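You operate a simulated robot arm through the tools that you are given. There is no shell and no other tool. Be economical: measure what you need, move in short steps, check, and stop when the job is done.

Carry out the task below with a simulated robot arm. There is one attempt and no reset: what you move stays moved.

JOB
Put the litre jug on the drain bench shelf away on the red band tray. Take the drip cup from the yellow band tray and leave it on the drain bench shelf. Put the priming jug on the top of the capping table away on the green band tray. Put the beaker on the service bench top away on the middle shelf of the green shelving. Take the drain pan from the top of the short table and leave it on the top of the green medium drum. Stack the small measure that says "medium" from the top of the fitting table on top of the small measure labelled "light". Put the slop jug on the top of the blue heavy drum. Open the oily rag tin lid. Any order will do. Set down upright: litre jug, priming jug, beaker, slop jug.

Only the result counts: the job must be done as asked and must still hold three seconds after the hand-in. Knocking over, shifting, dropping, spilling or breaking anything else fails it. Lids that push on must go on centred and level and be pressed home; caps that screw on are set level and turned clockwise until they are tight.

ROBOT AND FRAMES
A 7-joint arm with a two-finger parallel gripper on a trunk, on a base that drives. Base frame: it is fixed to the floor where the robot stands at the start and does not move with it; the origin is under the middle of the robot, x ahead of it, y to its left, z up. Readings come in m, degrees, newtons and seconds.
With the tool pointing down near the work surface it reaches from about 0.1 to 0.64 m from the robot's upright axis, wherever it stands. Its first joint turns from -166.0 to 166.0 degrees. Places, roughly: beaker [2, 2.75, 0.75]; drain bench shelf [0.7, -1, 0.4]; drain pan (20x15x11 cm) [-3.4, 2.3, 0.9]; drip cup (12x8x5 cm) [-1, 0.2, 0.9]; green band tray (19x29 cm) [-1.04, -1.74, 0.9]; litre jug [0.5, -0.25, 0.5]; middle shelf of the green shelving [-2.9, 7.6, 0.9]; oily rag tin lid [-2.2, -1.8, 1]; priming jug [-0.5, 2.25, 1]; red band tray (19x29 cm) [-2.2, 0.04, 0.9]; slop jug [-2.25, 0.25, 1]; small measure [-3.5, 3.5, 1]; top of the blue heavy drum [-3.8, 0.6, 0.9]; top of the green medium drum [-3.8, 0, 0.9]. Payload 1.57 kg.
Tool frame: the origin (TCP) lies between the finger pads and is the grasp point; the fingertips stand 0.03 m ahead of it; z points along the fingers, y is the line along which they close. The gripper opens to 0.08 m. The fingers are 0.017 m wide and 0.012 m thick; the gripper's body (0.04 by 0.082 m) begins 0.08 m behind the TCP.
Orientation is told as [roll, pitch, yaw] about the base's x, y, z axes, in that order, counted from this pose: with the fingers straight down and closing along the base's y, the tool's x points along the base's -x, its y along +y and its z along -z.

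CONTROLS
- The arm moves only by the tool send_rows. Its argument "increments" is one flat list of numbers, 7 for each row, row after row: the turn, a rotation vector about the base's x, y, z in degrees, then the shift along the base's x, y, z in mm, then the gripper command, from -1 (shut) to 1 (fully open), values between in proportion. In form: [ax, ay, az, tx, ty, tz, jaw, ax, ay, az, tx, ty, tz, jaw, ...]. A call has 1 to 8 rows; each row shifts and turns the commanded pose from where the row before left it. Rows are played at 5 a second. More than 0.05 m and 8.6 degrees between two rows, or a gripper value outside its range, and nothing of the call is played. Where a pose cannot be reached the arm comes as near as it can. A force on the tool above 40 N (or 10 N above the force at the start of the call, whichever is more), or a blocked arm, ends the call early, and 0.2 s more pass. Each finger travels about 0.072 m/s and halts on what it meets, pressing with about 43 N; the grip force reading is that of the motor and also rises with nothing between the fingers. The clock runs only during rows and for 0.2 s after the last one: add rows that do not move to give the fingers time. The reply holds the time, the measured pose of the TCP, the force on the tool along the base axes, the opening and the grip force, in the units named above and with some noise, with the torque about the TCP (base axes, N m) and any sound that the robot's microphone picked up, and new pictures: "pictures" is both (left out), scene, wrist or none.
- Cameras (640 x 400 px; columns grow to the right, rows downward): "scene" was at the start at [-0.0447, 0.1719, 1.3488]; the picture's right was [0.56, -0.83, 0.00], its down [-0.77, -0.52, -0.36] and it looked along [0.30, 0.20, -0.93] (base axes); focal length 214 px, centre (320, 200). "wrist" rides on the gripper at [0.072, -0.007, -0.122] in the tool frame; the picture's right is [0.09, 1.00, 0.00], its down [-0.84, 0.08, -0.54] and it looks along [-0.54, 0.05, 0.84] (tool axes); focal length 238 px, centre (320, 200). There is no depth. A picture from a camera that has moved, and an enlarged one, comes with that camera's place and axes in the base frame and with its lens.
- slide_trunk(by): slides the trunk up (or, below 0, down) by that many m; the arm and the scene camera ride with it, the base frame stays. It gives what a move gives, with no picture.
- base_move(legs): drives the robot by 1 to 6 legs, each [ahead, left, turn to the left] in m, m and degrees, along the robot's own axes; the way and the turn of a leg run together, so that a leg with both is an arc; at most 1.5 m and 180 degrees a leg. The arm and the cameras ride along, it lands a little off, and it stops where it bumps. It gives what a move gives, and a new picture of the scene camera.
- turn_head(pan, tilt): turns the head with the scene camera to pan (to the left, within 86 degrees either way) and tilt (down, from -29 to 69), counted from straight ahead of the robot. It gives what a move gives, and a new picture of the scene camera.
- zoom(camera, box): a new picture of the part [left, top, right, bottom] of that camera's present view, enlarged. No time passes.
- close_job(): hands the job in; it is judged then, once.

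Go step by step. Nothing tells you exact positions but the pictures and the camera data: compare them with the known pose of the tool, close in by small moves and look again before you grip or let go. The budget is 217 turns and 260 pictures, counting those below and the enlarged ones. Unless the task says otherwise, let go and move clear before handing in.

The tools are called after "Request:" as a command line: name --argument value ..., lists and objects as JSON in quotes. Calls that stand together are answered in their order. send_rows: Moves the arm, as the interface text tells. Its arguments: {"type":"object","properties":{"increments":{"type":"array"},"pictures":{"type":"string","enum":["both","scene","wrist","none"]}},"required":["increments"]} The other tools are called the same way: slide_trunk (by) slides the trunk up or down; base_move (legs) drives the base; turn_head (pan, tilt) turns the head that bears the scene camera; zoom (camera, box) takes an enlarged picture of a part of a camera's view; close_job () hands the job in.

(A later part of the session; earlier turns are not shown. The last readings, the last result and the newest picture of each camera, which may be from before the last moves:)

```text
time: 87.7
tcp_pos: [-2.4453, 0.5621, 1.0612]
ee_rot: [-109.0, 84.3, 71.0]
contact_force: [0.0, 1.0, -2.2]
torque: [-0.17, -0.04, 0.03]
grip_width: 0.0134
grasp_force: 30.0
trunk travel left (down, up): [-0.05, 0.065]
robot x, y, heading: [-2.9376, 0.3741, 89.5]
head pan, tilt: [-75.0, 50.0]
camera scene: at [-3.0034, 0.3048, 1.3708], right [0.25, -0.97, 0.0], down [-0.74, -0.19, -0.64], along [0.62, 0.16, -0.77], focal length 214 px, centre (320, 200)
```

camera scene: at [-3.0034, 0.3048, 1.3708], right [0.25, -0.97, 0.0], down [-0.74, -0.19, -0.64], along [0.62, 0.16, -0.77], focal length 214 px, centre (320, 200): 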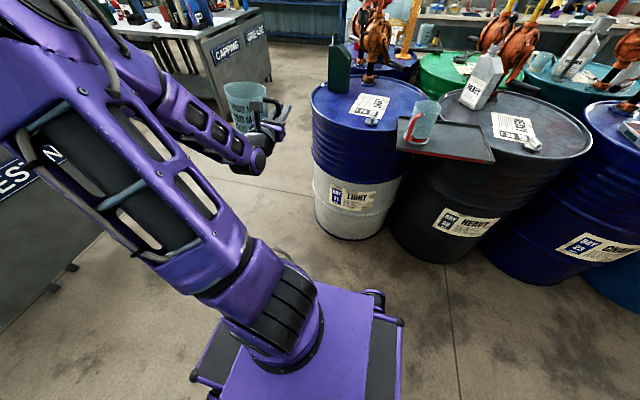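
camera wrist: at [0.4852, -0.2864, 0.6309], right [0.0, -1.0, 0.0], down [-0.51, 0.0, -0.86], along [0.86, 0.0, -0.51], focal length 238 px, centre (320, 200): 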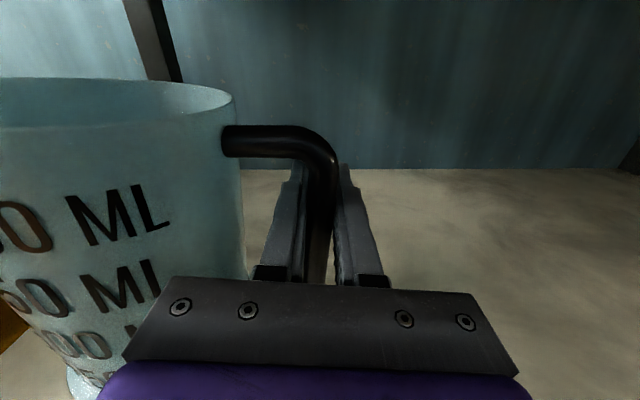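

Request:
zoom --camera "scene" --box '[300, 40, 540, 190]'

```text
2.67 times, centred on (420, 115) of scene
camera zoom: at [-3.0034, 0.3048, 1.3708], right [0.25, -0.97, 0.0], down [-0.74, -0.19, -0.64], along [0.62, 0.16, -0.77], focal length 572 px, centre (53, 427)
```

zoom: 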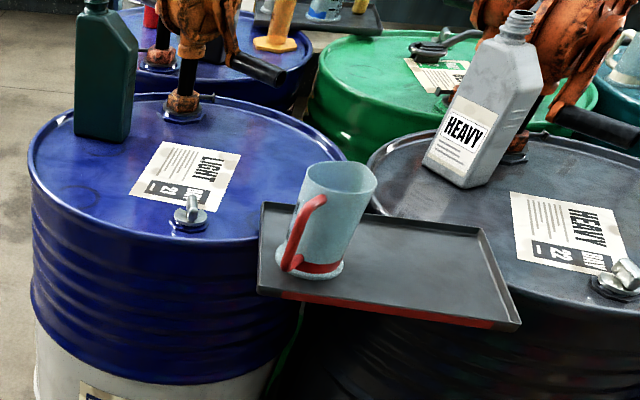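

The tray spans roughly x −2.39…−2.19, y −0.08…0.21, with the slop jug at its north end; free space is at the south end. I'll retract a bit, raise, and back the base so the jug comes abreast of the free part.

Request:
send_rows --increments '[0, 0, 0, -20, 0, 20, -1, 0, 0, 0, -20, 0, 20, -1, 0, 0, 0, -20, 0, 20, -1]' --pictures "none"

Request:
base_move --legs '[[-0.66, 0, 0.5]]'

Request:
turn_head --pan -50 --tilt 45

Request:
zoom --camera "wrist" --box '[0, 0, 640, 400]'

```text
time: 88.5
tcp_pos: [-2.5043, 0.5621, 1.1215]
ee_rot: [-109.0, 84.4, 70.9]
contact_force: [-0.7, -0.1, -1.8]
torque: [-0.23, -0.04, -0.03]
grip_width: 0.0132
grasp_force: 30.1
trunk travel left (down, up): [-0.05, 0.065]
robot x, y, heading: [-2.9389, 0.3707, 89.6]
head pan, tilt: [-75.0, 50.0]
```

```text
time: 92.3
tcp_pos: [-2.5095, -0.1247, 1.1238]
ee_rot: [-109.0, 84.3, 71.8]
contact_force: [-0.3, 0.0, -2.2]
torque: [-0.19, -0.06, 0.0]
grip_width: 0.0131
grasp_force: 30.0
trunk travel left (down, up): [-0.05, 0.065]
robot x, y, heading: [-2.9372, -0.3231, 90.1]
head pan, tilt: [-75.0, 50.0]
camera scene: at [-3.0041, -0.3891, 1.3707], right [0.26, -0.96, 0.0], down [-0.74, -0.2, -0.64], along [0.62, 0.17, -0.77], focal length 214 px, centre (320, 200)
```

scene: 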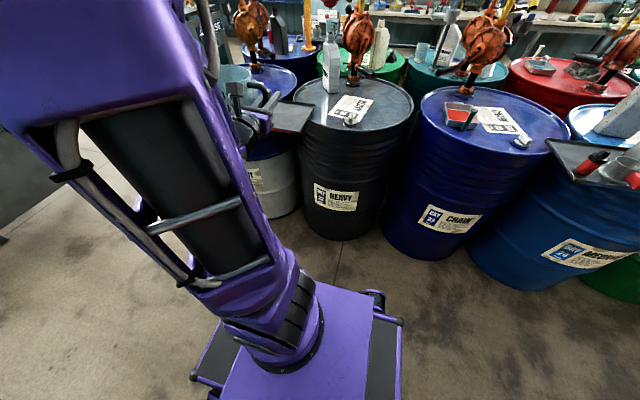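

```text
time: 93.2
tcp_pos: [-2.5085, -0.1251, 1.1213]
ee_rot: [-109.1, 84.4, 71.8]
contact_force: [-0.4, 0.4, -2.8]
torque: [-0.21, -0.05, -0.01]
grip_width: 0.0133
grasp_force: 29.9
trunk travel left (down, up): [-0.05, 0.065]
robot x, y, heading: [-2.9346, -0.3173, 90.3]
head pan, tilt: [-50.0, 45.0]
camera scene: at [-3.0163, -0.3569, 1.3776], right [0.65, -0.76, 0.0], down [-0.54, -0.46, -0.71], along [0.54, 0.46, -0.71], focal length 214 px, centre (320, 200)
```

scene: 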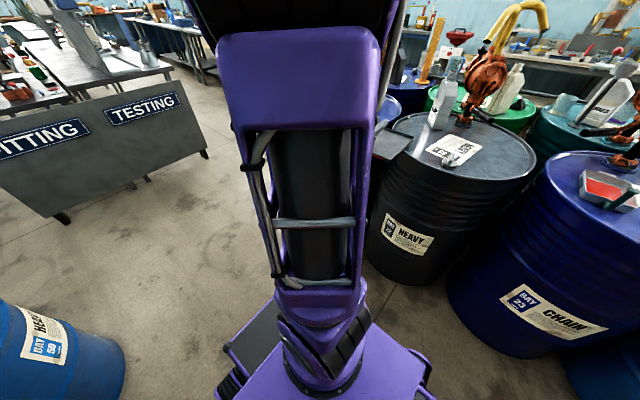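

```text
1.00 times, centred on (320, 200) of wrist (not enlarged: the box is as wide or as high as the picture)
camera zoom: at [-2.6325, -0.1264, 1.191], right [0.01, -1.0, 0.0], down [-0.51, -0.01, -0.86], along [0.86, 0.01, -0.51], focal length 238 px, centre (320, 200)
```

zoom: 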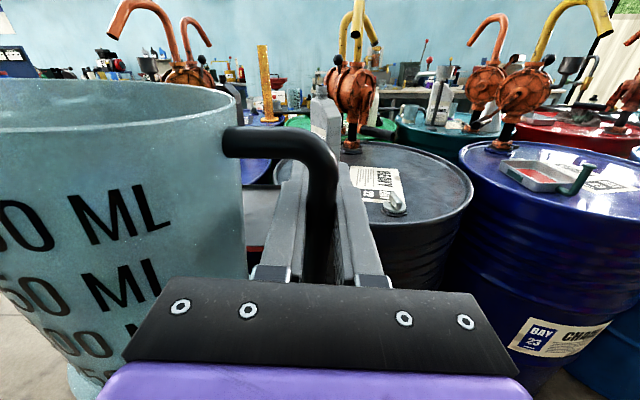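

Request:
zoom --camera "wrist" --box '[220, 150, 412, 270]'

Request:
turn_head --pan -86 --tilt 45

```text
3.33 times, centred on (316, 210) of wrist
camera zoom: at [-2.6325, -0.1264, 1.191], right [0.01, -1.0, 0.0], down [-0.51, -0.01, -0.86], along [0.86, 0.01, -0.51], focal length 794 px, centre (333, 167)
```

zoom: 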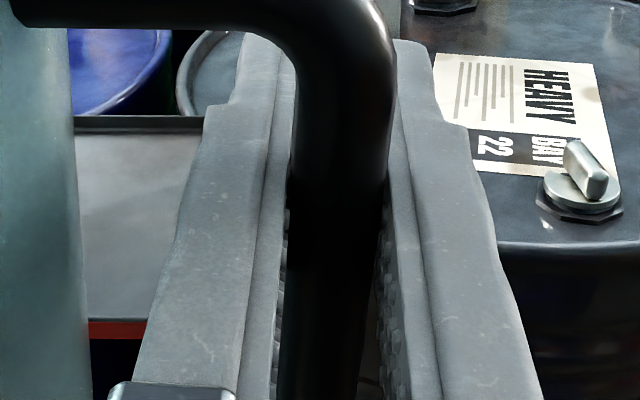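

```text
time: 94.2
tcp_pos: [-2.5093, -0.125, 1.1227]
ee_rot: [-109.0, 84.4, 71.8]
contact_force: [0.6, -0.2, -1.7]
torque: [-0.19, -0.05, 0.03]
grip_width: 0.0134
grasp_force: 30.0
trunk travel left (down, up): [-0.05, 0.065]
robot x, y, heading: [-2.9394, -0.3161, 90.3]
head pan, tilt: [-85.9, 45.0]
camera scene: at [-2.9973, -0.4032, 1.3776], right [0.08, -1.0, 0.0], down [-0.71, -0.05, -0.71], along [0.7, 0.05, -0.71], focal length 214 px, centre (320, 200)
```

scene: 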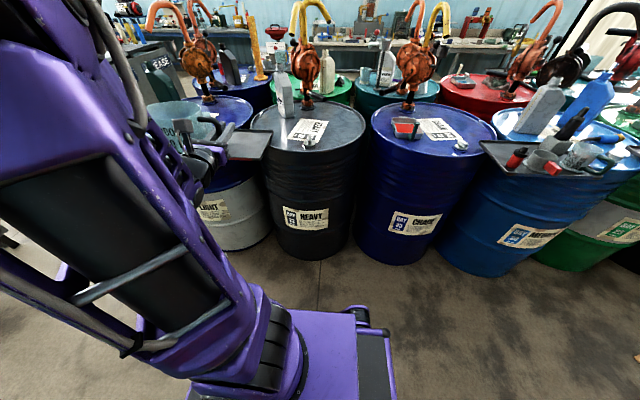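

Request:
zoom --camera "scene" --box '[140, 80, 320, 200]'

```text
3.33 times, centred on (230, 140) of scene
camera zoom: at [-2.9973, -0.4032, 1.3776], right [0.08, -1.0, 0.0], down [-0.71, -0.05, -0.71], along [0.7, 0.05, -0.71], focal length 715 px, centre (620, 400)
```

zoom: 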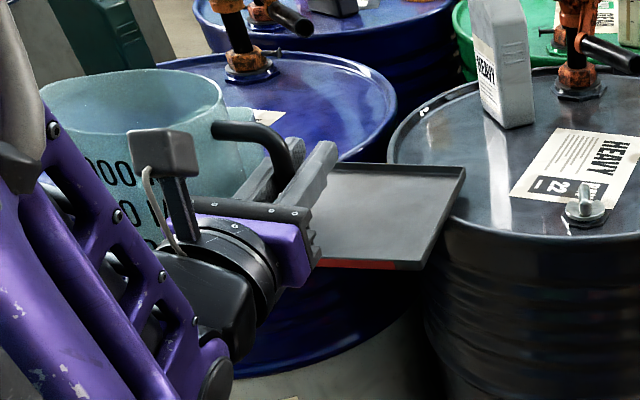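

Combining both views, the tray lip is at z≈0.9, spanning x −2.32…−2.09, y −0.145…0.20. My TCP y≈−0.125 puts the jug centre near y −0.03, in the free part. Move the base closer.

Request:
base_move --legs '[[0, -0.13, -0.3]]'

Request:
send_rows --increments '[0, 0, 0, 25, 0, -5, -1, 0, 0, 0, 25, 0, -5, -1, 0, 0, 0, 25, 0, -5, -1, 0, 0, 0, 25, 0, -5, -1]' --pictures "both"

Request:
zoom --camera "scene" --box '[140, 80, 320, 200]'

```text
time: 96.1
tcp_pos: [-2.3789, -0.1258, 1.1214]
ee_rot: [-109.0, 84.4, 71.4]
contact_force: [-1.0, 0.5, -2.8]
torque: [-0.22, 0.0, 0.05]
grip_width: 0.0133
grasp_force: 30.0
trunk travel left (down, up): [-0.05, 0.065]
robot x, y, heading: [-2.8097, -0.3183, 90.0]
head pan, tilt: [-85.9, 45.0]
camera scene: at [-2.8688, -0.4027, 1.3776], right [0.07, -1.0, 0.0], down [-0.71, -0.05, -0.71], along [0.71, 0.05, -0.71], focal length 214 px, centre (320, 200)
```

scene: 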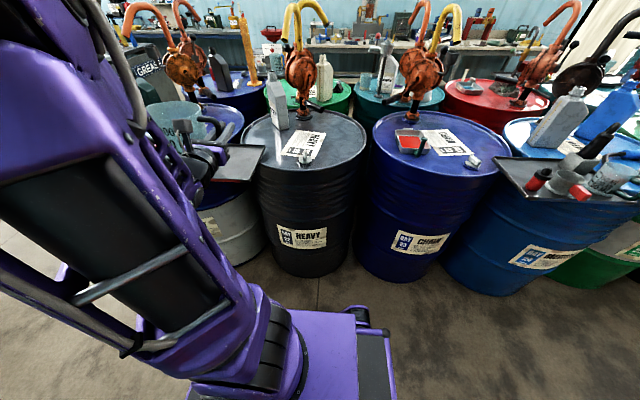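

```text
time: 97.1
tcp_pos: [-2.2796, -0.1249, 1.1017]
ee_rot: [-108.9, 84.3, 71.5]
contact_force: [0.1, 0.3, -1.5]
torque: [-0.23, -0.02, -0.01]
grip_width: 0.0131
grasp_force: 29.8
trunk travel left (down, up): [-0.05, 0.065]
robot x, y, heading: [-2.8071, -0.3178, 90.0]
head pan, tilt: [-85.9, 45.0]
camera scene: at [-2.8688, -0.4028, 1.3776], right [0.07, -1.0, 0.0], down [-0.71, -0.05, -0.71], along [0.71, 0.05, -0.71], focal length 214 px, centre (320, 200)
camera wrist: at [-2.4031, -0.1254, 1.1707], right [0.01, -1.0, 0.0], down [-0.51, 0.0, -0.86], along [0.86, 0.01, -0.51], focal length 238 px, centre (320, 200)
```

scene: 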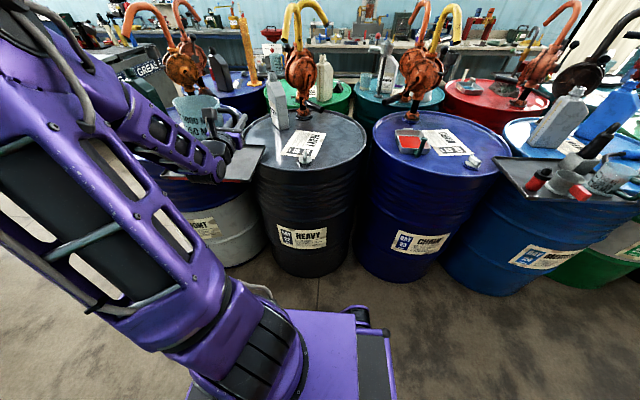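
wrist: 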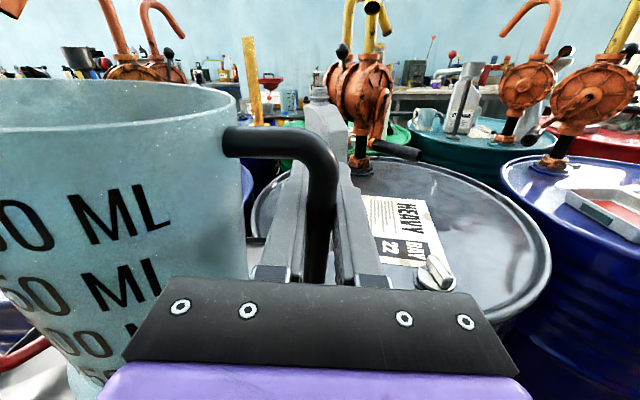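

```text
3.33 times, centred on (230, 140) of scene
camera zoom: at [-2.8688, -0.4028, 1.3776], right [0.07, -1.0, 0.0], down [-0.71, -0.05, -0.71], along [0.71, 0.05, -0.71], focal length 715 px, centre (620, 400)
```

zoom: 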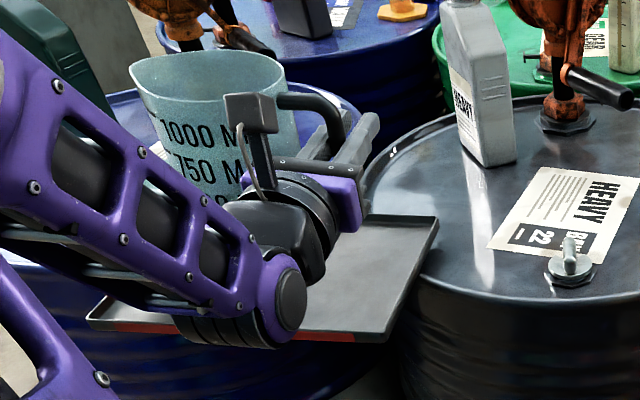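

Tray corners now compute to x −2.32…−2.08, y −0.12…0.20. I'll shift 15 mm south, forward 75 mm, then lower gently.

Request:
send_rows --increments '[0, 0, 0, 0, -15, 0, -1, 0, 0, 0, 25, 0, -5, -1, 0, 0, 0, 25, 0, -5, -1, 0, 0, 0, 20, 0, -10, -1, 0, 0, 0, 0, 0, -15, -1]' --pictures "wrist"

Request:
zoom --camera "scene" --box '[140, 80, 320, 200]'

```text
time: 98.3
tcp_pos: [-2.209, -0.1417, 1.0671]
ee_rot: [-108.9, 84.4, 71.6]
contact_force: [0.0, 0.4, -1.9]
torque: [-0.25, -0.03, 0.01]
grip_width: 0.0131
grasp_force: 29.8
trunk travel left (down, up): [-0.05, 0.065]
robot x, y, heading: [-2.8105, -0.3186, 89.7]
head pan, tilt: [-85.9, 45.0]
camera wrist: at [-2.3328, -0.1428, 1.1361], right [0.01, -1.0, 0.0], down [-0.52, 0.0, -0.86], along [0.86, 0.01, -0.52], focal length 238 px, centre (320, 200)
```

wrist: 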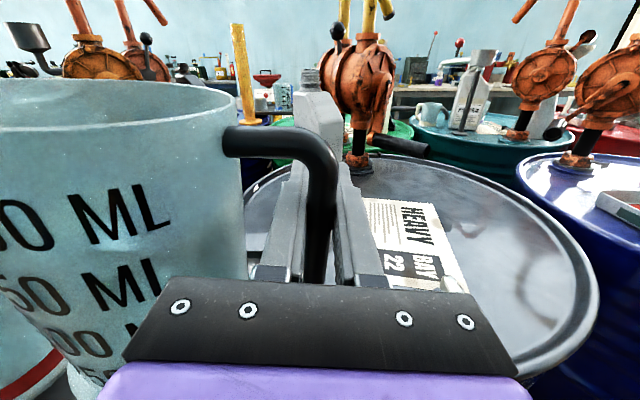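

```text
3.33 times, centred on (230, 140) of scene
camera zoom: at [-2.8687, -0.4028, 1.3777], right [0.07, -1.0, 0.0], down [-0.71, -0.05, -0.71], along [0.71, 0.05, -0.71], focal length 715 px, centre (620, 400)
```

zoom: 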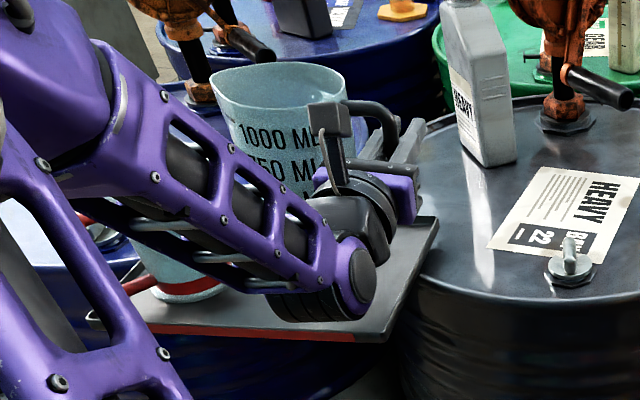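

Slop jug is clear (right edge y≈0.086). Lower in small steps watching force.

Request:
send_rows --increments '[0, 0, 0, 0, 0, -8, -1, 0, 0, 0, 0, 0, -8, -1, 0, 0, 0, 0, 0, -8, -1]' --pictures "none"

Request:
zoom --camera "scene" --box '[140, 80, 320, 200]'

```text
time: 99.1
tcp_pos: [-2.2097, -0.1421, 1.0437]
ee_rot: [-108.9, 84.3, 71.6]
contact_force: [0.7, 1.2, -2.1]
torque: [-0.17, -0.02, -0.04]
grip_width: 0.0135
grasp_force: 29.9
trunk travel left (down, up): [-0.05, 0.065]
robot x, y, heading: [-2.8107, -0.3176, 89.7]
head pan, tilt: [-85.9, 45.0]
```

```text
3.33 times, centred on (230, 140) of scene
camera zoom: at [-2.8687, -0.4028, 1.3777], right [0.07, -1.0, 0.0], down [-0.71, -0.05, -0.71], along [0.71, 0.05, -0.71], focal length 715 px, centre (620, 400)
```

zoom: 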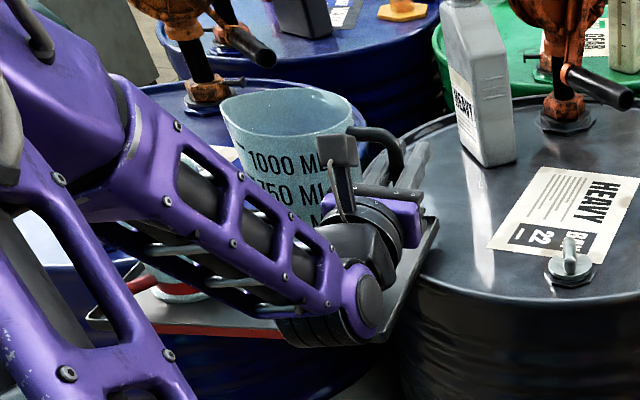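

Request:
send_rows --increments '[0, 0, 0, 0, 0, -6, -1, 0, 0, 0, 0, 0, -6, -1, 0, 0, 0, 0, 0, -6, -1]' --pictures "wrist"

Request:
zoom --camera "scene" --box '[140, 80, 320, 200]'

```text
time: 99.9
tcp_pos: [-2.2099, -0.142, 1.0248]
ee_rot: [-108.7, 84.4, 71.8]
contact_force: [-0.6, 0.6, -2.2]
torque: [-0.17, -0.03, 0.01]
grip_width: 0.0134
grasp_force: 30.5
trunk travel left (down, up): [-0.05, 0.065]
robot x, y, heading: [-2.8116, -0.3198, 89.9]
head pan, tilt: [-85.9, 45.0]
camera wrist: at [-2.3334, -0.1426, 1.0941], right [0.01, -1.0, 0.0], down [-0.52, 0.0, -0.86], along [0.86, 0.01, -0.52], focal length 238 px, centre (320, 200)
```

wrist: 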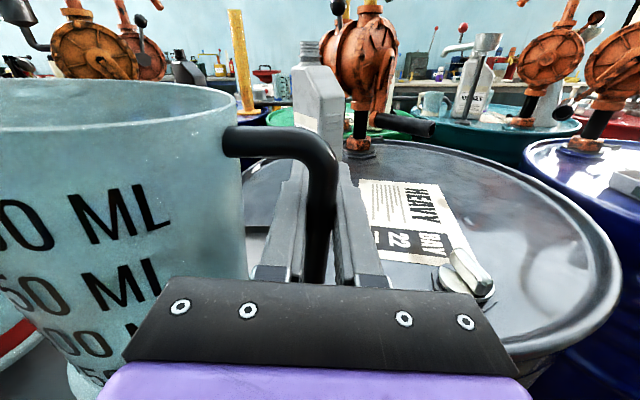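

```text
3.33 times, centred on (230, 140) of scene
camera zoom: at [-2.8687, -0.4028, 1.3777], right [0.07, -1.0, 0.0], down [-0.71, -0.05, -0.71], along [0.71, 0.05, -0.71], focal length 715 px, centre (620, 400)
```

zoom: 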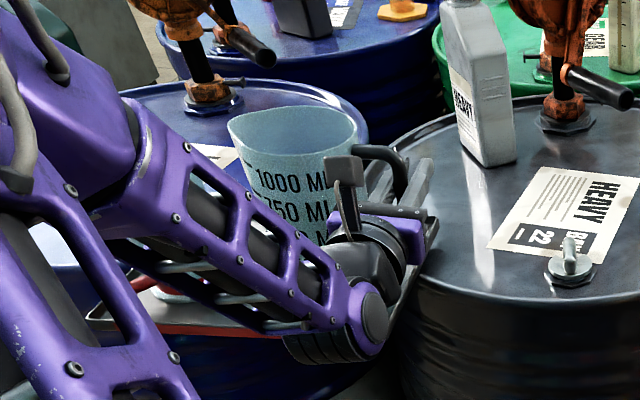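

Request:
send_rows --increments '[0, 0, 0, 0, 0, -5, -1, 0, 0, 0, 0, 0, -5, -1, 0, 0, 0, 0, 0, 0, -1]' --pictures "none"

Request:
send_rows --increments '[0, 0, 0, 0, 0, -4, -1, 0, 0, 0, 0, 0, -4, -1, 0, 0, 0, 0, 0, 0, -1]' --pictures "none"

```text
time: 100.7
tcp_pos: [-2.2096, -0.1429, 1.0153]
ee_rot: [-108.9, 84.3, 71.5]
contact_force: [0.5, -0.1, -2.7]
torque: [-0.22, -0.05, 0.02]
grip_width: 0.0133
grasp_force: 30.3
trunk travel left (down, up): [-0.05, 0.065]
robot x, y, heading: [-2.8054, -0.3208, 90.1]
head pan, tilt: [-85.9, 45.0]
```

```text
time: 101.5
tcp_pos: [-2.2092, -0.1413, 1.0078]
ee_rot: [-108.8, 84.3, 71.7]
contact_force: [0.1, -0.1, -1.8]
torque: [-0.18, -0.03, -0.04]
grip_width: 0.0135
grasp_force: 30.1
trunk travel left (down, up): [-0.05, 0.065]
robot x, y, heading: [-2.8094, -0.3186, 90.2]
head pan, tilt: [-85.9, 45.0]
```

Request:
send_rows --increments '[0, 0, 0, 0, 0, -4, -1, 0, 0, 0, 0, 0, -4, -1, 0, 0, 0, 0, 0, 0, -1]' --pictures "scene"

Request:
zoom --camera "wrist" --box '[0, 240, 256, 400]'

```text
time: 102.3
tcp_pos: [-2.2082, -0.1425, 0.998]
ee_rot: [-109.0, 84.4, 71.5]
contact_force: [-0.9, 0.3, -2.4]
torque: [-0.21, -0.03, -0.01]
grip_width: 0.0133
grasp_force: 30.6
trunk travel left (down, up): [-0.05, 0.065]
robot x, y, heading: [-2.8072, -0.3204, 90.1]
head pan, tilt: [-85.9, 45.0]
camera scene: at [-2.8687, -0.4027, 1.3776], right [0.07, -1.0, 0.0], down [-0.71, -0.05, -0.71], along [0.71, 0.05, -0.71], focal length 214 px, centre (320, 200)
```

scene: 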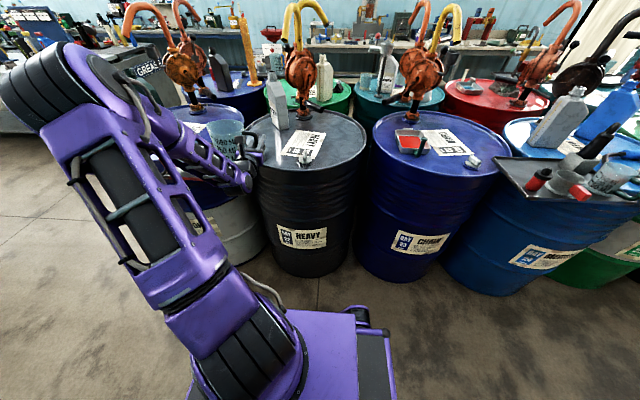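

```text
2.50 times, centred on (128, 320) of wrist
camera zoom: at [-2.3321, -0.1437, 1.0677], right [0.01, -1.0, 0.0], down [-0.51, 0.0, -0.86], along [0.86, 0.01, -0.51], focal length 596 px, centre (800, -100)
```

zoom: 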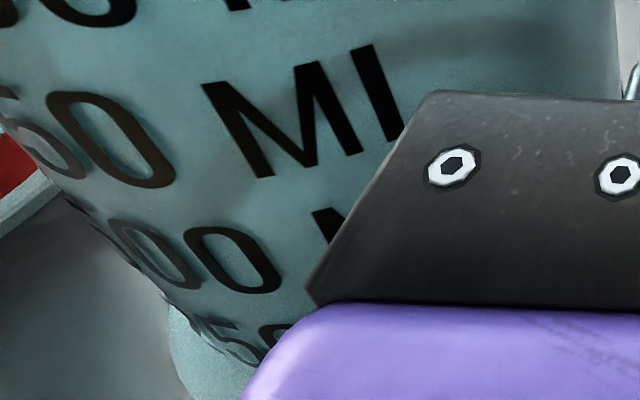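

Request:
send_rows --increments '[0, 0, 0, 0, 0, -4, -1, 0, 0, 0, 0, 0, -4, -1, 0, 0, 0, 0, 0, -4, -1, 0, 0, 0, 0, 0, 0, -1]' --pictures "none"

Request:
zoom --camera "wrist" --box '[0, 240, 256, 400]'

```text
time: 103.3
tcp_pos: [-2.2106, -0.1432, 0.9902]
ee_rot: [-110.9, 84.2, 69.6]
contact_force: [1.7, -8.8, 26.0]
torque: [0.53, 0.44, 0.1]
grip_width: 0.0148
grasp_force: 30.6
trunk travel left (down, up): [-0.05, 0.065]
robot x, y, heading: [-2.8097, -0.3188, 90.4]
head pan, tilt: [-85.9, 45.0]
```

```text
2.50 times, centred on (128, 320) of wrist
camera zoom: at [-2.3336, -0.144, 1.0574], right [0.01, -1.0, 0.0], down [-0.51, 0.0, -0.86], along [0.86, 0.01, -0.51], focal length 596 px, centre (800, -100)
```

zoom: 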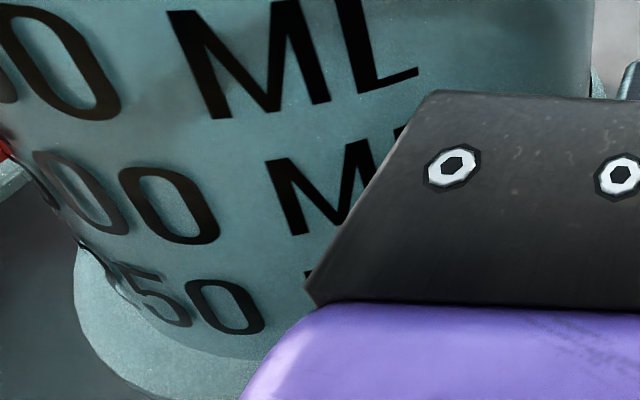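

Contact made (26 N). Relieve 3 mm, then check tilt before releasing.

Request:
send_rows --increments '[0, 0, 0, 0, 0, 3, -1, 0, 0, 0, 0, 0, 0, -1]' --pictures "wrist"

Request:
zoom --camera "scene" --box '[140, 80, 320, 200]'

```text
time: 103.9
tcp_pos: [-2.2106, -0.1407, 0.9901]
ee_rot: [-108.4, 84.5, 72.1]
contact_force: [2.1, -2.3, 14.6]
torque: [0.52, 0.2, -0.01]
grip_width: 0.0145
grasp_force: 31.0
trunk travel left (down, up): [-0.05, 0.065]
robot x, y, heading: [-2.8111, -0.3204, 89.8]
head pan, tilt: [-85.9, 45.0]
camera wrist: at [-2.3332, -0.1423, 1.0589], right [0.01, -1.0, 0.0], down [-0.52, 0.0, -0.86], along [0.86, 0.01, -0.52], focal length 238 px, centre (320, 200)
```

wrist: 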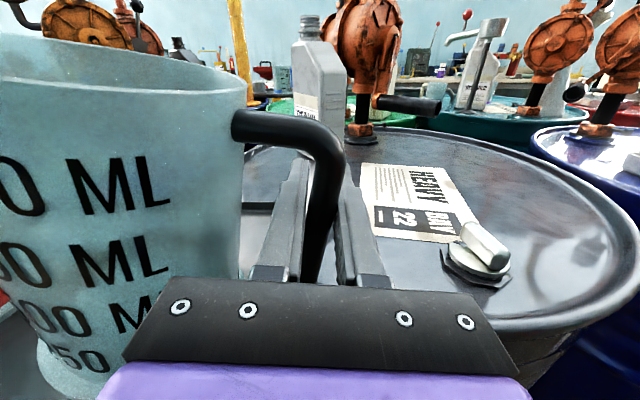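

```text
3.33 times, centred on (230, 140) of scene
camera zoom: at [-2.8697, -0.4033, 1.3774], right [0.07, -1.0, 0.0], down [-0.7, -0.05, -0.71], along [0.71, 0.05, -0.71], focal length 715 px, centre (620, 400)
```

zoom: 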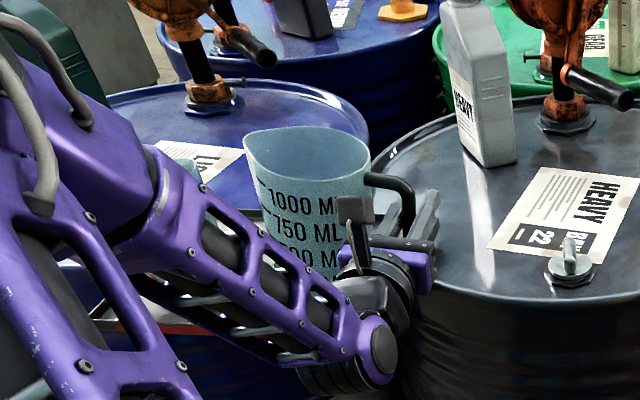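

Pressing on the handle has tipped the jug slightly handle-down. Raise gradually until the force vanishes so it sits flat.

Request:
send_rows --increments '[0, 0, 0, 0, 0, 3, -1, 0, 0, 0, 0, 0, 0, -1]' --pictures "none"

Request:
send_rows --increments '[0, 0, 0, 0, 0, 3, -1, 0, 0, 0, 0, 0, 0, -1]' --pictures "wrist"

```text
time: 104.5
tcp_pos: [-2.2085, -0.1398, 0.9925]
ee_rot: [-107.9, 84.3, 72.8]
contact_force: [-0.8, 2.5, 4.7]
torque: [0.35, 0.18, -0.02]
grip_width: 0.0135
grasp_force: 30.3
trunk travel left (down, up): [-0.05, 0.065]
robot x, y, heading: [-2.8085, -0.3186, 89.7]
head pan, tilt: [-85.9, 45.0]
```

```text
time: 105.1
tcp_pos: [-2.2086, -0.1413, 0.9957]
ee_rot: [-108.4, 84.4, 72.1]
contact_force: [-0.4, 1.3, -2.7]
torque: [-0.22, 0.0, 0.03]
grip_width: 0.0129
grasp_force: 29.9
trunk travel left (down, up): [-0.05, 0.065]
robot x, y, heading: [-2.8045, -0.3168, 90.0]
head pan, tilt: [-85.9, 45.0]
camera wrist: at [-2.3319, -0.1424, 1.0644], right [0.01, -1.0, 0.0], down [-0.52, 0.0, -0.86], along [0.86, 0.01, -0.52], focal length 238 px, centre (320, 200)
```

wrist: 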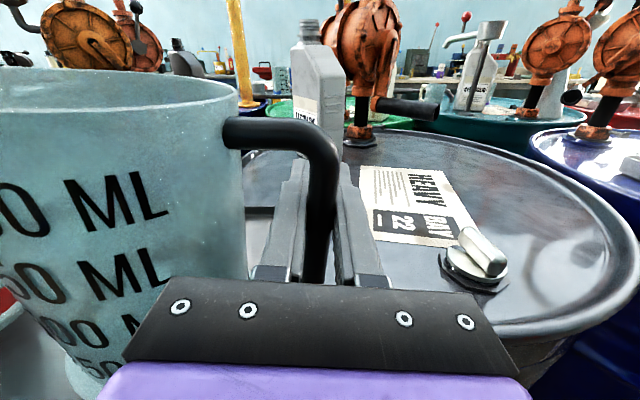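

It hangs just above the tray now; lower 2 mm and release to the same narrow opening.

Request:
send_rows --increments '[0, 0, 0, 0, 0, -2, -1, 0, 0, 0, 0, 0, 0, -0.6, 0, 0, 0, 0, 0, 0, -0.4, 0, 0, 0, 0, 0, 0, -0.35]' --pictures "wrist"

Request:
zoom --camera "scene" --box '[140, 80, 320, 200]'

```text
time: 106.1
tcp_pos: [-2.2079, -0.1407, 0.9947]
ee_rot: [-109.0, 84.5, 71.4]
contact_force: [1.0, 0.1, -0.4]
torque: [0.01, -0.03, 0.05]
grip_width: 0.0258
grasp_force: 0.1
trunk travel left (down, up): [-0.05, 0.065]
robot x, y, heading: [-2.8113, -0.319, 90.0]
head pan, tilt: [-85.9, 45.0]
camera wrist: at [-2.3319, -0.1423, 1.0629], right [0.01, -1.0, 0.0], down [-0.51, 0.0, -0.86], along [0.86, 0.01, -0.51], focal length 238 px, centre (320, 200)
```

wrist: 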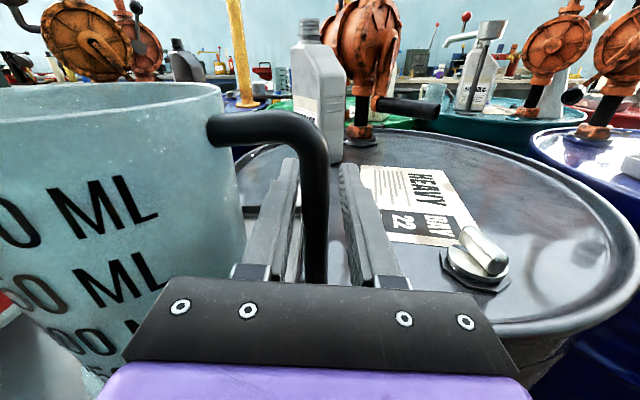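

```text
3.33 times, centred on (230, 140) of scene
camera zoom: at [-2.8688, -0.4028, 1.3776], right [0.07, -1.0, 0.0], down [-0.71, -0.05, -0.71], along [0.71, 0.05, -0.71], focal length 715 px, centre (620, 400)
```

zoom: 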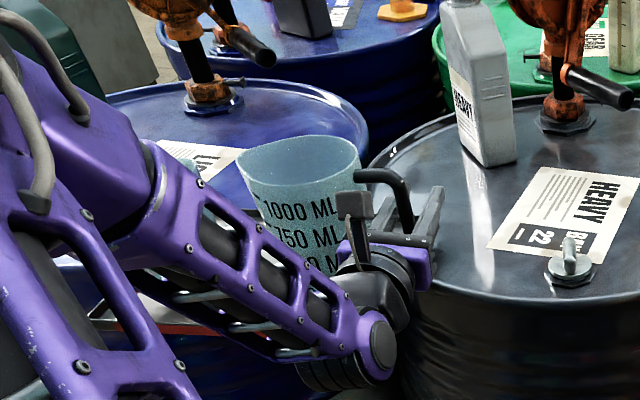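

Released and standing. Retreat straight back.

Request:
send_rows --increments '[0, 0, 0, -20, 0, 0, -0.35, 0, 0, 0, -25, 0, 0, -0.35, 0, 0, 0, -30, 0, 0, -0.3, 0, 0, 0, -30, 0, 10, 0, 0, 0, 0, -30, 0, 20, 0.5, 0, 0, 0, -30, 0, 30, 1, 0, 0, 0, -20, 0, 30, 1]' --pictures "both"

Request:
zoom --camera "scene" --box '[140, 80, 320, 200]'

```text
time: 107.7
tcp_pos: [-2.3744, -0.1282, 1.0878]
ee_rot: [-108.8, 84.4, 71.8]
contact_force: [0.4, 0.7, -0.3]
torque: [0.01, -0.02, -0.02]
grip_width: 0.0801
grasp_force: 0.1
out of reach, approached as far as the arm can: row 6, 7
trunk travel left (down, up): [-0.05, 0.065]
robot x, y, heading: [-2.8058, -0.3216, 90.3]
head pan, tilt: [-85.9, 45.0]
camera scene: at [-2.8686, -0.4026, 1.3776], right [0.07, -1.0, 0.0], down [-0.71, -0.05, -0.71], along [0.71, 0.05, -0.71], focal length 214 px, centre (320, 200)
camera wrist: at [-2.4989, -0.129, 1.1556], right [0.01, -1.0, 0.0], down [-0.52, 0.0, -0.86], along [0.86, 0.01, -0.52], focal length 238 px, centre (320, 200)
```

scene: 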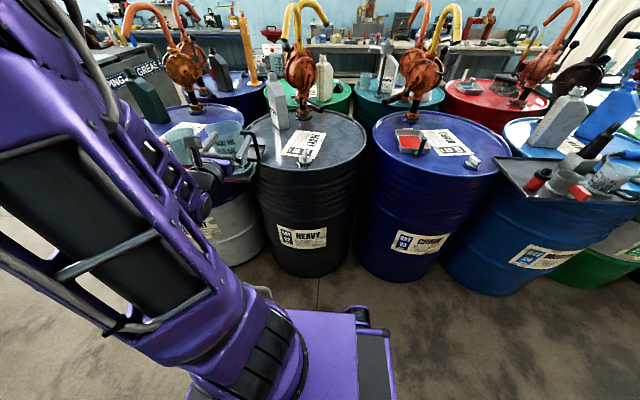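
wrist: 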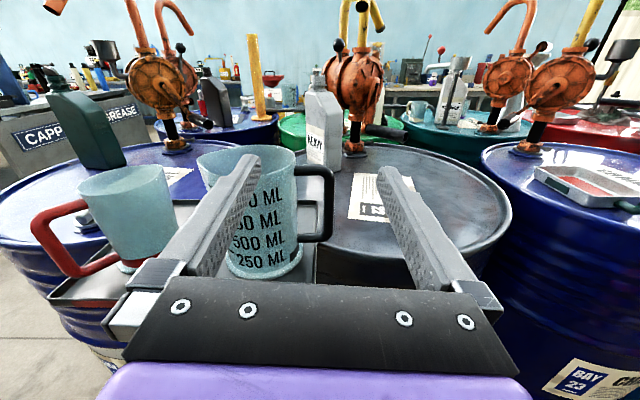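

```text
3.33 times, centred on (230, 140) of scene
camera zoom: at [-2.8686, -0.4026, 1.3776], right [0.07, -1.0, 0.0], down [-0.71, -0.05, -0.71], along [0.71, 0.05, -0.71], focal length 715 px, centre (620, 400)
```

zoom: 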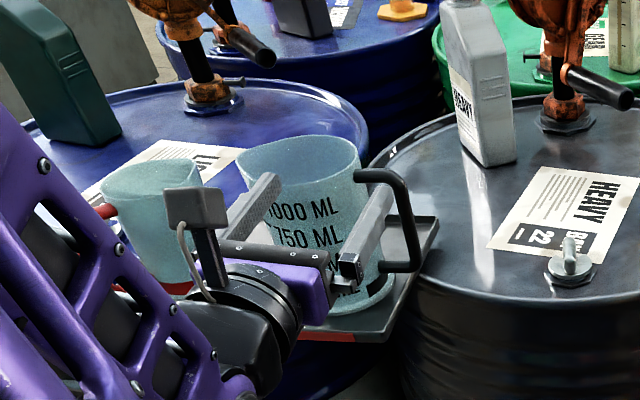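

Litre jug is on the red tray, upright. Next the slop jug: its red handle points north-west. I'll step the base away and north to face it.

Request:
base_move --legs '[[0, 0.12, 0], [0.33, 0, 0]]'

Request:
send_rows --increments '[0, 0, 0, 0, 0, -15, 1, 0, 0, 0, 0, 0, -15, 1]' --pictures "wrist"

```text
time: 111.3
tcp_pos: [-2.4971, 0.1959, 1.0866]
ee_rot: [-108.9, 84.3, 71.6]
contact_force: [0.0, 0.2, -0.6]
torque: [0.0, -0.01, 0.01]
grip_width: 0.0797
grasp_force: 0.1
trunk travel left (down, up): [-0.05, 0.065]
robot x, y, heading: [-2.9323, 0.003, 89.7]
head pan, tilt: [-85.9, 45.0]
camera scene: at [-2.9917, -0.0794, 1.3776], right [0.07, -1.0, 0.0], down [-0.71, -0.05, -0.71], along [0.71, 0.05, -0.71], focal length 214 px, centre (320, 200)
```

scene: 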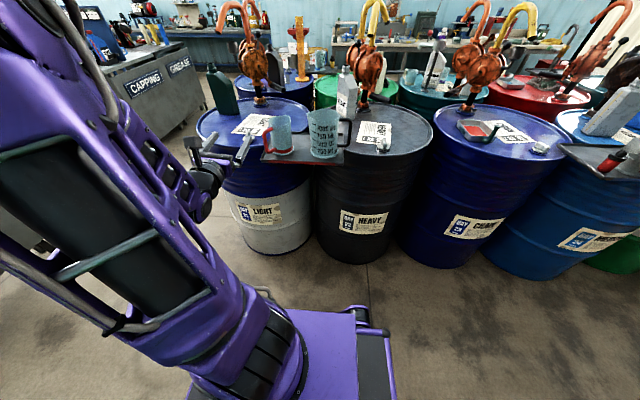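

```text
time: 111.9
tcp_pos: [-2.4963, 0.1977, 1.0555]
ee_rot: [-108.7, 84.3, 71.6]
contact_force: [0.2, -0.9, 0.1]
torque: [0.01, 0.0, 0.0]
grip_width: 0.0801
grasp_force: 0.0
out of reach, approached as far as the arm can: row 2
trunk travel left (down, up): [-0.05, 0.065]
robot x, y, heading: [-2.9336, 0.006, 90.0]
head pan, tilt: [-85.9, 45.0]
camera wrist: at [-2.6193, 0.1965, 1.1251], right [0.01, -1.0, 0.0], down [-0.51, 0.0, -0.86], along [0.86, 0.01, -0.51], focal length 238 px, centre (320, 200)
```

wrist: 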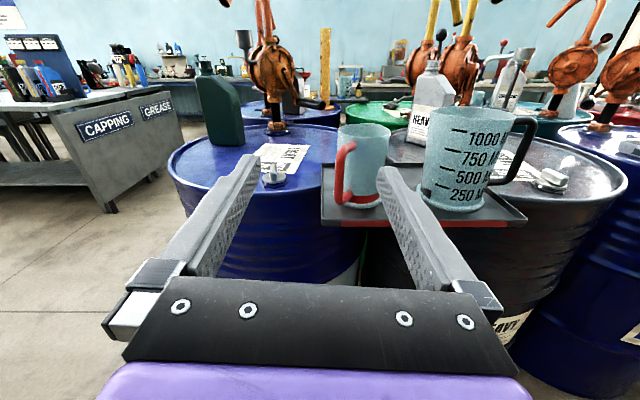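

Request:
zoom --camera "wrist" --box '[300, 100, 460, 240]'

```text
2.86 times, centred on (380, 170) of wrist
camera zoom: at [-2.6193, 0.1965, 1.1251], right [0.01, -1.0, 0.0], down [-0.51, 0.0, -0.86], along [0.86, 0.01, -0.51], focal length 681 px, centre (149, 286)
```

zoom: 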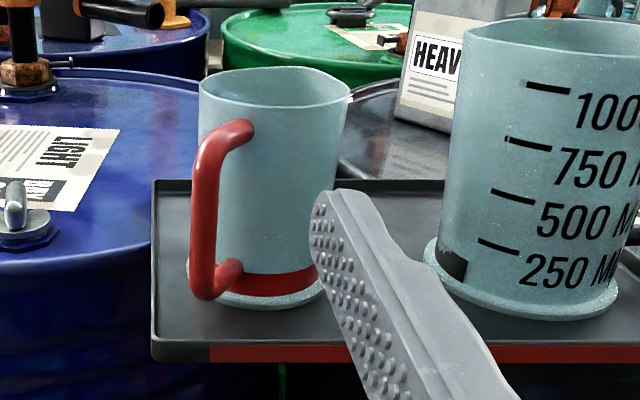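

The slop jug stands at about (−2.227, 0.128), with its handle bar near (−2.289, 0.171, z 0.975). I'll yaw the tool ~55° so the fingers come in from the south-west, square to the handle plane, then approach.

Request:
send_rows --increments '[0, 0, 7.86, 4, -13, -10, -0.25, 0, 0, 7.86, 4, -13, -10, -0.25, 0, 0, 7.86, 4, -13, -10, -0.25, 0, 0, 7.86, 4, -13, -10, -0.25, 0, 0, 7.86, 4, -13, -10, -0.25, 0, 0, 7.86, 4, -13, -10, -0.25, 0, 0, 7.86, 4, -13, -10, -0.25]' --pictures "wrist"

```text
time: 113.5
tcp_pos: [-2.4684, 0.1943, 1.0404]
ee_rot: [-109.4, 84.3, 82.4]
contact_force: [0.6, 0.7, 0.5]
torque: [0.01, 0.02, 0.04]
grip_width: 0.0299
grasp_force: 0.1
out of reach, approached as far as the arm can: row 1, 2, 3, 4, 5, 6, 7
trunk travel left (down, up): [-0.05, 0.065]
robot x, y, heading: [-2.9338, 0.0023, 90.2]
head pan, tilt: [-85.9, 45.0]
camera wrist: at [-2.5902, 0.1694, 1.1095], right [0.2, -0.98, 0.0], down [-0.5, -0.1, -0.86], along [0.84, 0.18, -0.51], focal length 238 px, centre (320, 200)
```

wrist: 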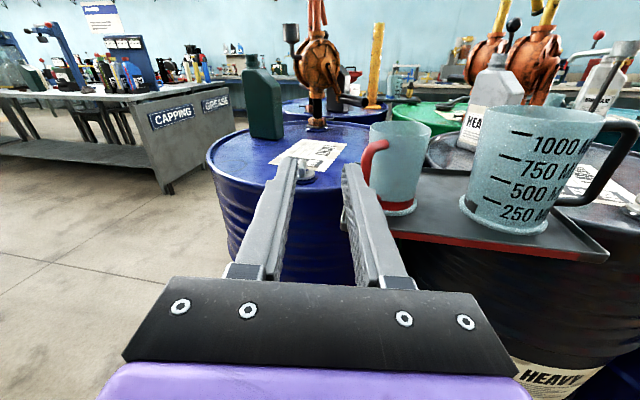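

The full yaw is not reachable this close in; a yaw of ~30° suffices. I'll back off the command to ~30° and extend outward.

Request:
send_rows --increments '[0, 0, 0, 35, 0, 0, -0.25, 0, 0, 0, 35, 0, 0, -0.25]' --pictures "none"

```text
time: 114.1
tcp_pos: [-2.4112, 0.2171, 1.0558]
ee_rot: [-109.5, 84.3, 81.8]
contact_force: [-0.1, -0.1, -0.8]
torque: [-0.03, 0.0, -0.04]
grip_width: 0.0298
grasp_force: 0.1
out of reach, approached as far as the arm can: row 1, 2
trunk travel left (down, up): [-0.05, 0.065]
robot x, y, heading: [-2.9291, 0.0041, 89.8]
head pan, tilt: [-85.9, 45.0]
```

The wrist seems to be at a joint limit, so I'll yaw the base 20° instead while backing a little.

Request:
base_move --legs '[[-0.22, 0.02, 20]]'

Request:
send_rows --increments '[0, 0, 0, 0, 0, 0, -0.25]' --pictures "wrist"

```text
time: 115.8
tcp_pos: [-2.4961, 0.1625, 1.0553]
ee_rot: [-109.2, 84.3, 102.0]
contact_force: [0.1, 0.6, -0.6]
torque: [-0.01, -0.01, 0.05]
grip_width: 0.0301
grasp_force: 0.1
trunk travel left (down, up): [-0.05, 0.065]
robot x, y, heading: [-2.9127, -0.2142, 109.7]
head pan, tilt: [-85.9, 45.0]
camera scene: at [-2.9417, -0.3125, 1.3776], right [0.4, -0.91, 0.0], down [-0.65, -0.29, -0.71], along [0.65, 0.29, -0.71], focal length 214 px, centre (320, 200)
```

scene: 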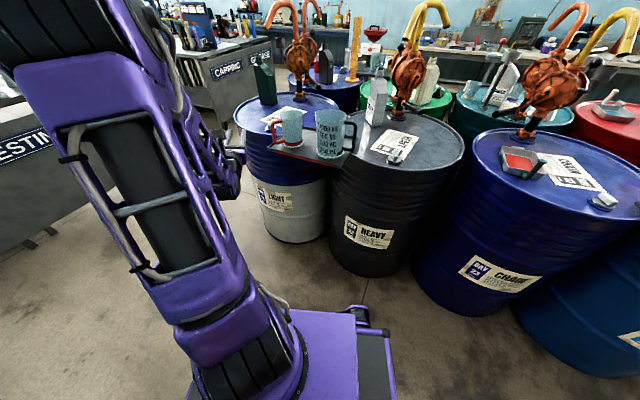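

```text
time: 116.2
tcp_pos: [-2.4954, 0.1632, 1.0557]
ee_rot: [-109.3, 84.2, 101.7]
contact_force: [-0.4, -0.9, -1.0]
torque: [-0.01, -0.02, 0.01]
grip_width: 0.0301
grasp_force: 0.1
trunk travel left (down, up): [-0.05, 0.065]
robot x, y, heading: [-2.9152, -0.2089, 110.0]
head pan, tilt: [-85.9, 45.0]
camera wrist: at [-2.6012, 0.098, 1.1245], right [0.52, -0.86, 0.0], down [-0.44, -0.26, -0.86], along [0.73, 0.44, -0.51], focal length 238 px, centre (320, 200)
```

wrist: 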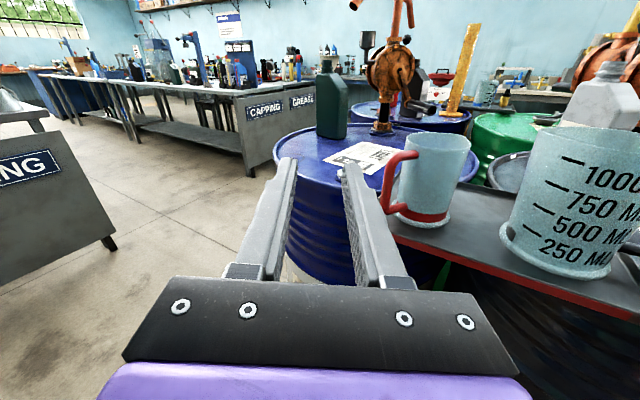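

Now the handle appears nearly square to the approach. Enlarge to measure.

Request:
zoom --camera "wrist" --box '[340, 110, 500, 240]'

```text
3.08 times, centred on (420, 175) of wrist
camera zoom: at [-2.6012, 0.098, 1.1245], right [0.52, -0.86, 0.0], down [-0.44, -0.26, -0.86], along [0.73, 0.44, -0.51], focal length 733 px, centre (12, 277)
```

zoom: 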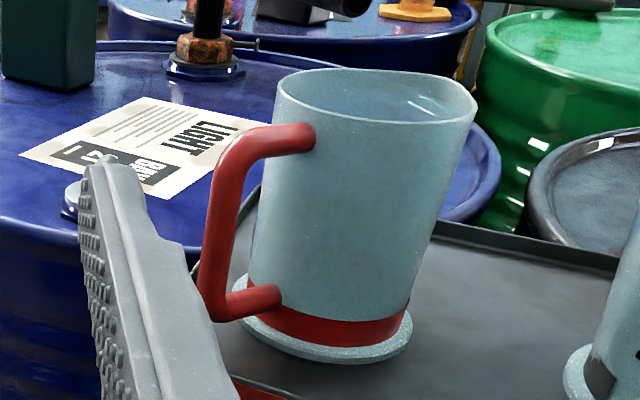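

Squaring to the handle isn't feasible, so I'll take the slop jug by the rim from above on its north side. First return the base to heading 90 and pitch the tool down while rising.

Request:
base_move --legs '[[0.2, 0, -20]]'

Request:
send_rows --increments '[-1.6, 8.0, 0, 0, 0, 15, 0.5, -1.6, 8.0, 0, 0, 0, 15, 0.5, -1.6, 8.0, 0, 0, 0, 15, 0.5, -1.6, 8.0, 0, 0, 0, 15, 0.5, -1.6, 8.0, 0, 0, 0, 15, 0.5, -1.6, 8.0, 0, 0, 0, 15, 0.5, -1.6, 8.0, 0, 0, 0, 15, 0.5, -1.6, 8.0, 0, 0, 0, 15, 0.5]' --pictures "none"

Request:
send_rows --increments '[-1.6, 8.0, 0, 0, 0, 0, 0.5, -1.6, 8.0, 0, 0, 0, 0, 0.5, -1.2, 6.0, 0, 0, 0, 0, 0.5]' --pictures "both"

```text
time: 117.8
tcp_pos: [-2.4262, 0.1921, 1.0569]
ee_rot: [-109.2, 84.3, 82.1]
contact_force: [-0.7, 0.1, 0.1]
torque: [0.01, -0.02, 0.01]
grip_width: 0.03
grasp_force: 0.1
trunk travel left (down, up): [-0.05, 0.065]
robot x, y, heading: [-2.9441, -0.0196, 89.9]
head pan, tilt: [-85.9, 45.0]
camera scene: at [-3.0074, -0.1041, 1.3776], right [0.07, -1.0, 0.0], down [-0.71, -0.05, -0.71], along [0.71, 0.05, -0.71], focal length 214 px, centre (320, 200)
```

scene: 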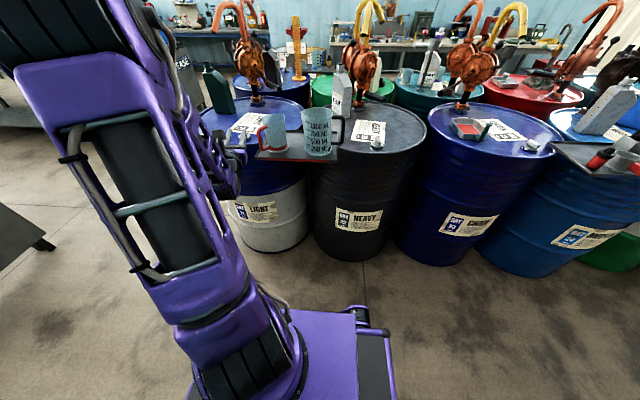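

```text
time: 119.6
tcp_pos: [-2.4241, 0.1846, 1.1696]
ee_rot: [-1.3, 31.1, -175.1]
contact_force: [0.1, -0.2, 1.2]
torque: [0.0, -0.01, 0.0]
grip_width: 0.0599
grasp_force: 0.0
out of reach, approached as far as the arm can: row 5
trunk travel left (down, up): [-0.05, 0.065]
robot x, y, heading: [-2.9486, -0.0212, 90.0]
head pan, tilt: [-85.9, 45.0]
```

```text
time: 120.4
tcp_pos: [-2.423, 0.184, 1.1698]
ee_rot: [1.2, 8.7, -174.2]
contact_force: [-0.8, -0.3, 0.4]
torque: [-0.06, 0.01, -0.02]
grip_width: 0.0601
grasp_force: 0.1
trunk travel left (down, up): [-0.05, 0.065]
robot x, y, heading: [-2.9436, -0.019, 90.2]
head pan, tilt: [-85.9, 45.0]
camera scene: at [-3.0074, -0.104, 1.3776], right [0.07, -1.0, 0.0], down [-0.71, -0.05, -0.71], along [0.71, 0.05, -0.71], focal length 214 px, centre (320, 200)
camera wrist: at [-2.3713, 0.1989, 1.3017], right [0.19, -0.98, 0.03], down [-0.9, -0.16, 0.41], along [-0.4, -0.11, -0.91], focal length 238 px, centre (320, 200)
```

scene: 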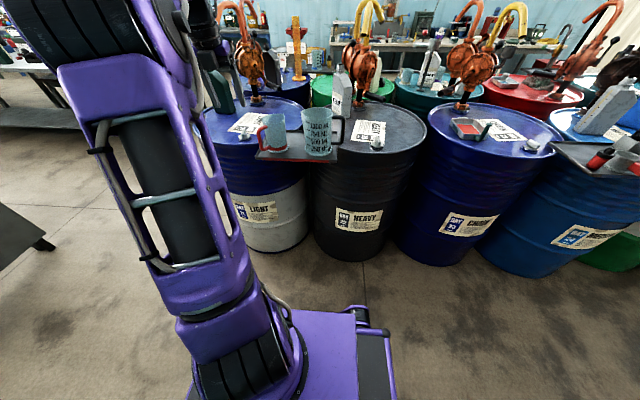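
wrist: 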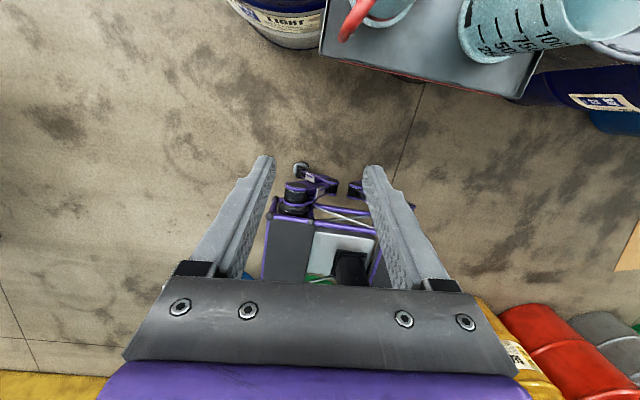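

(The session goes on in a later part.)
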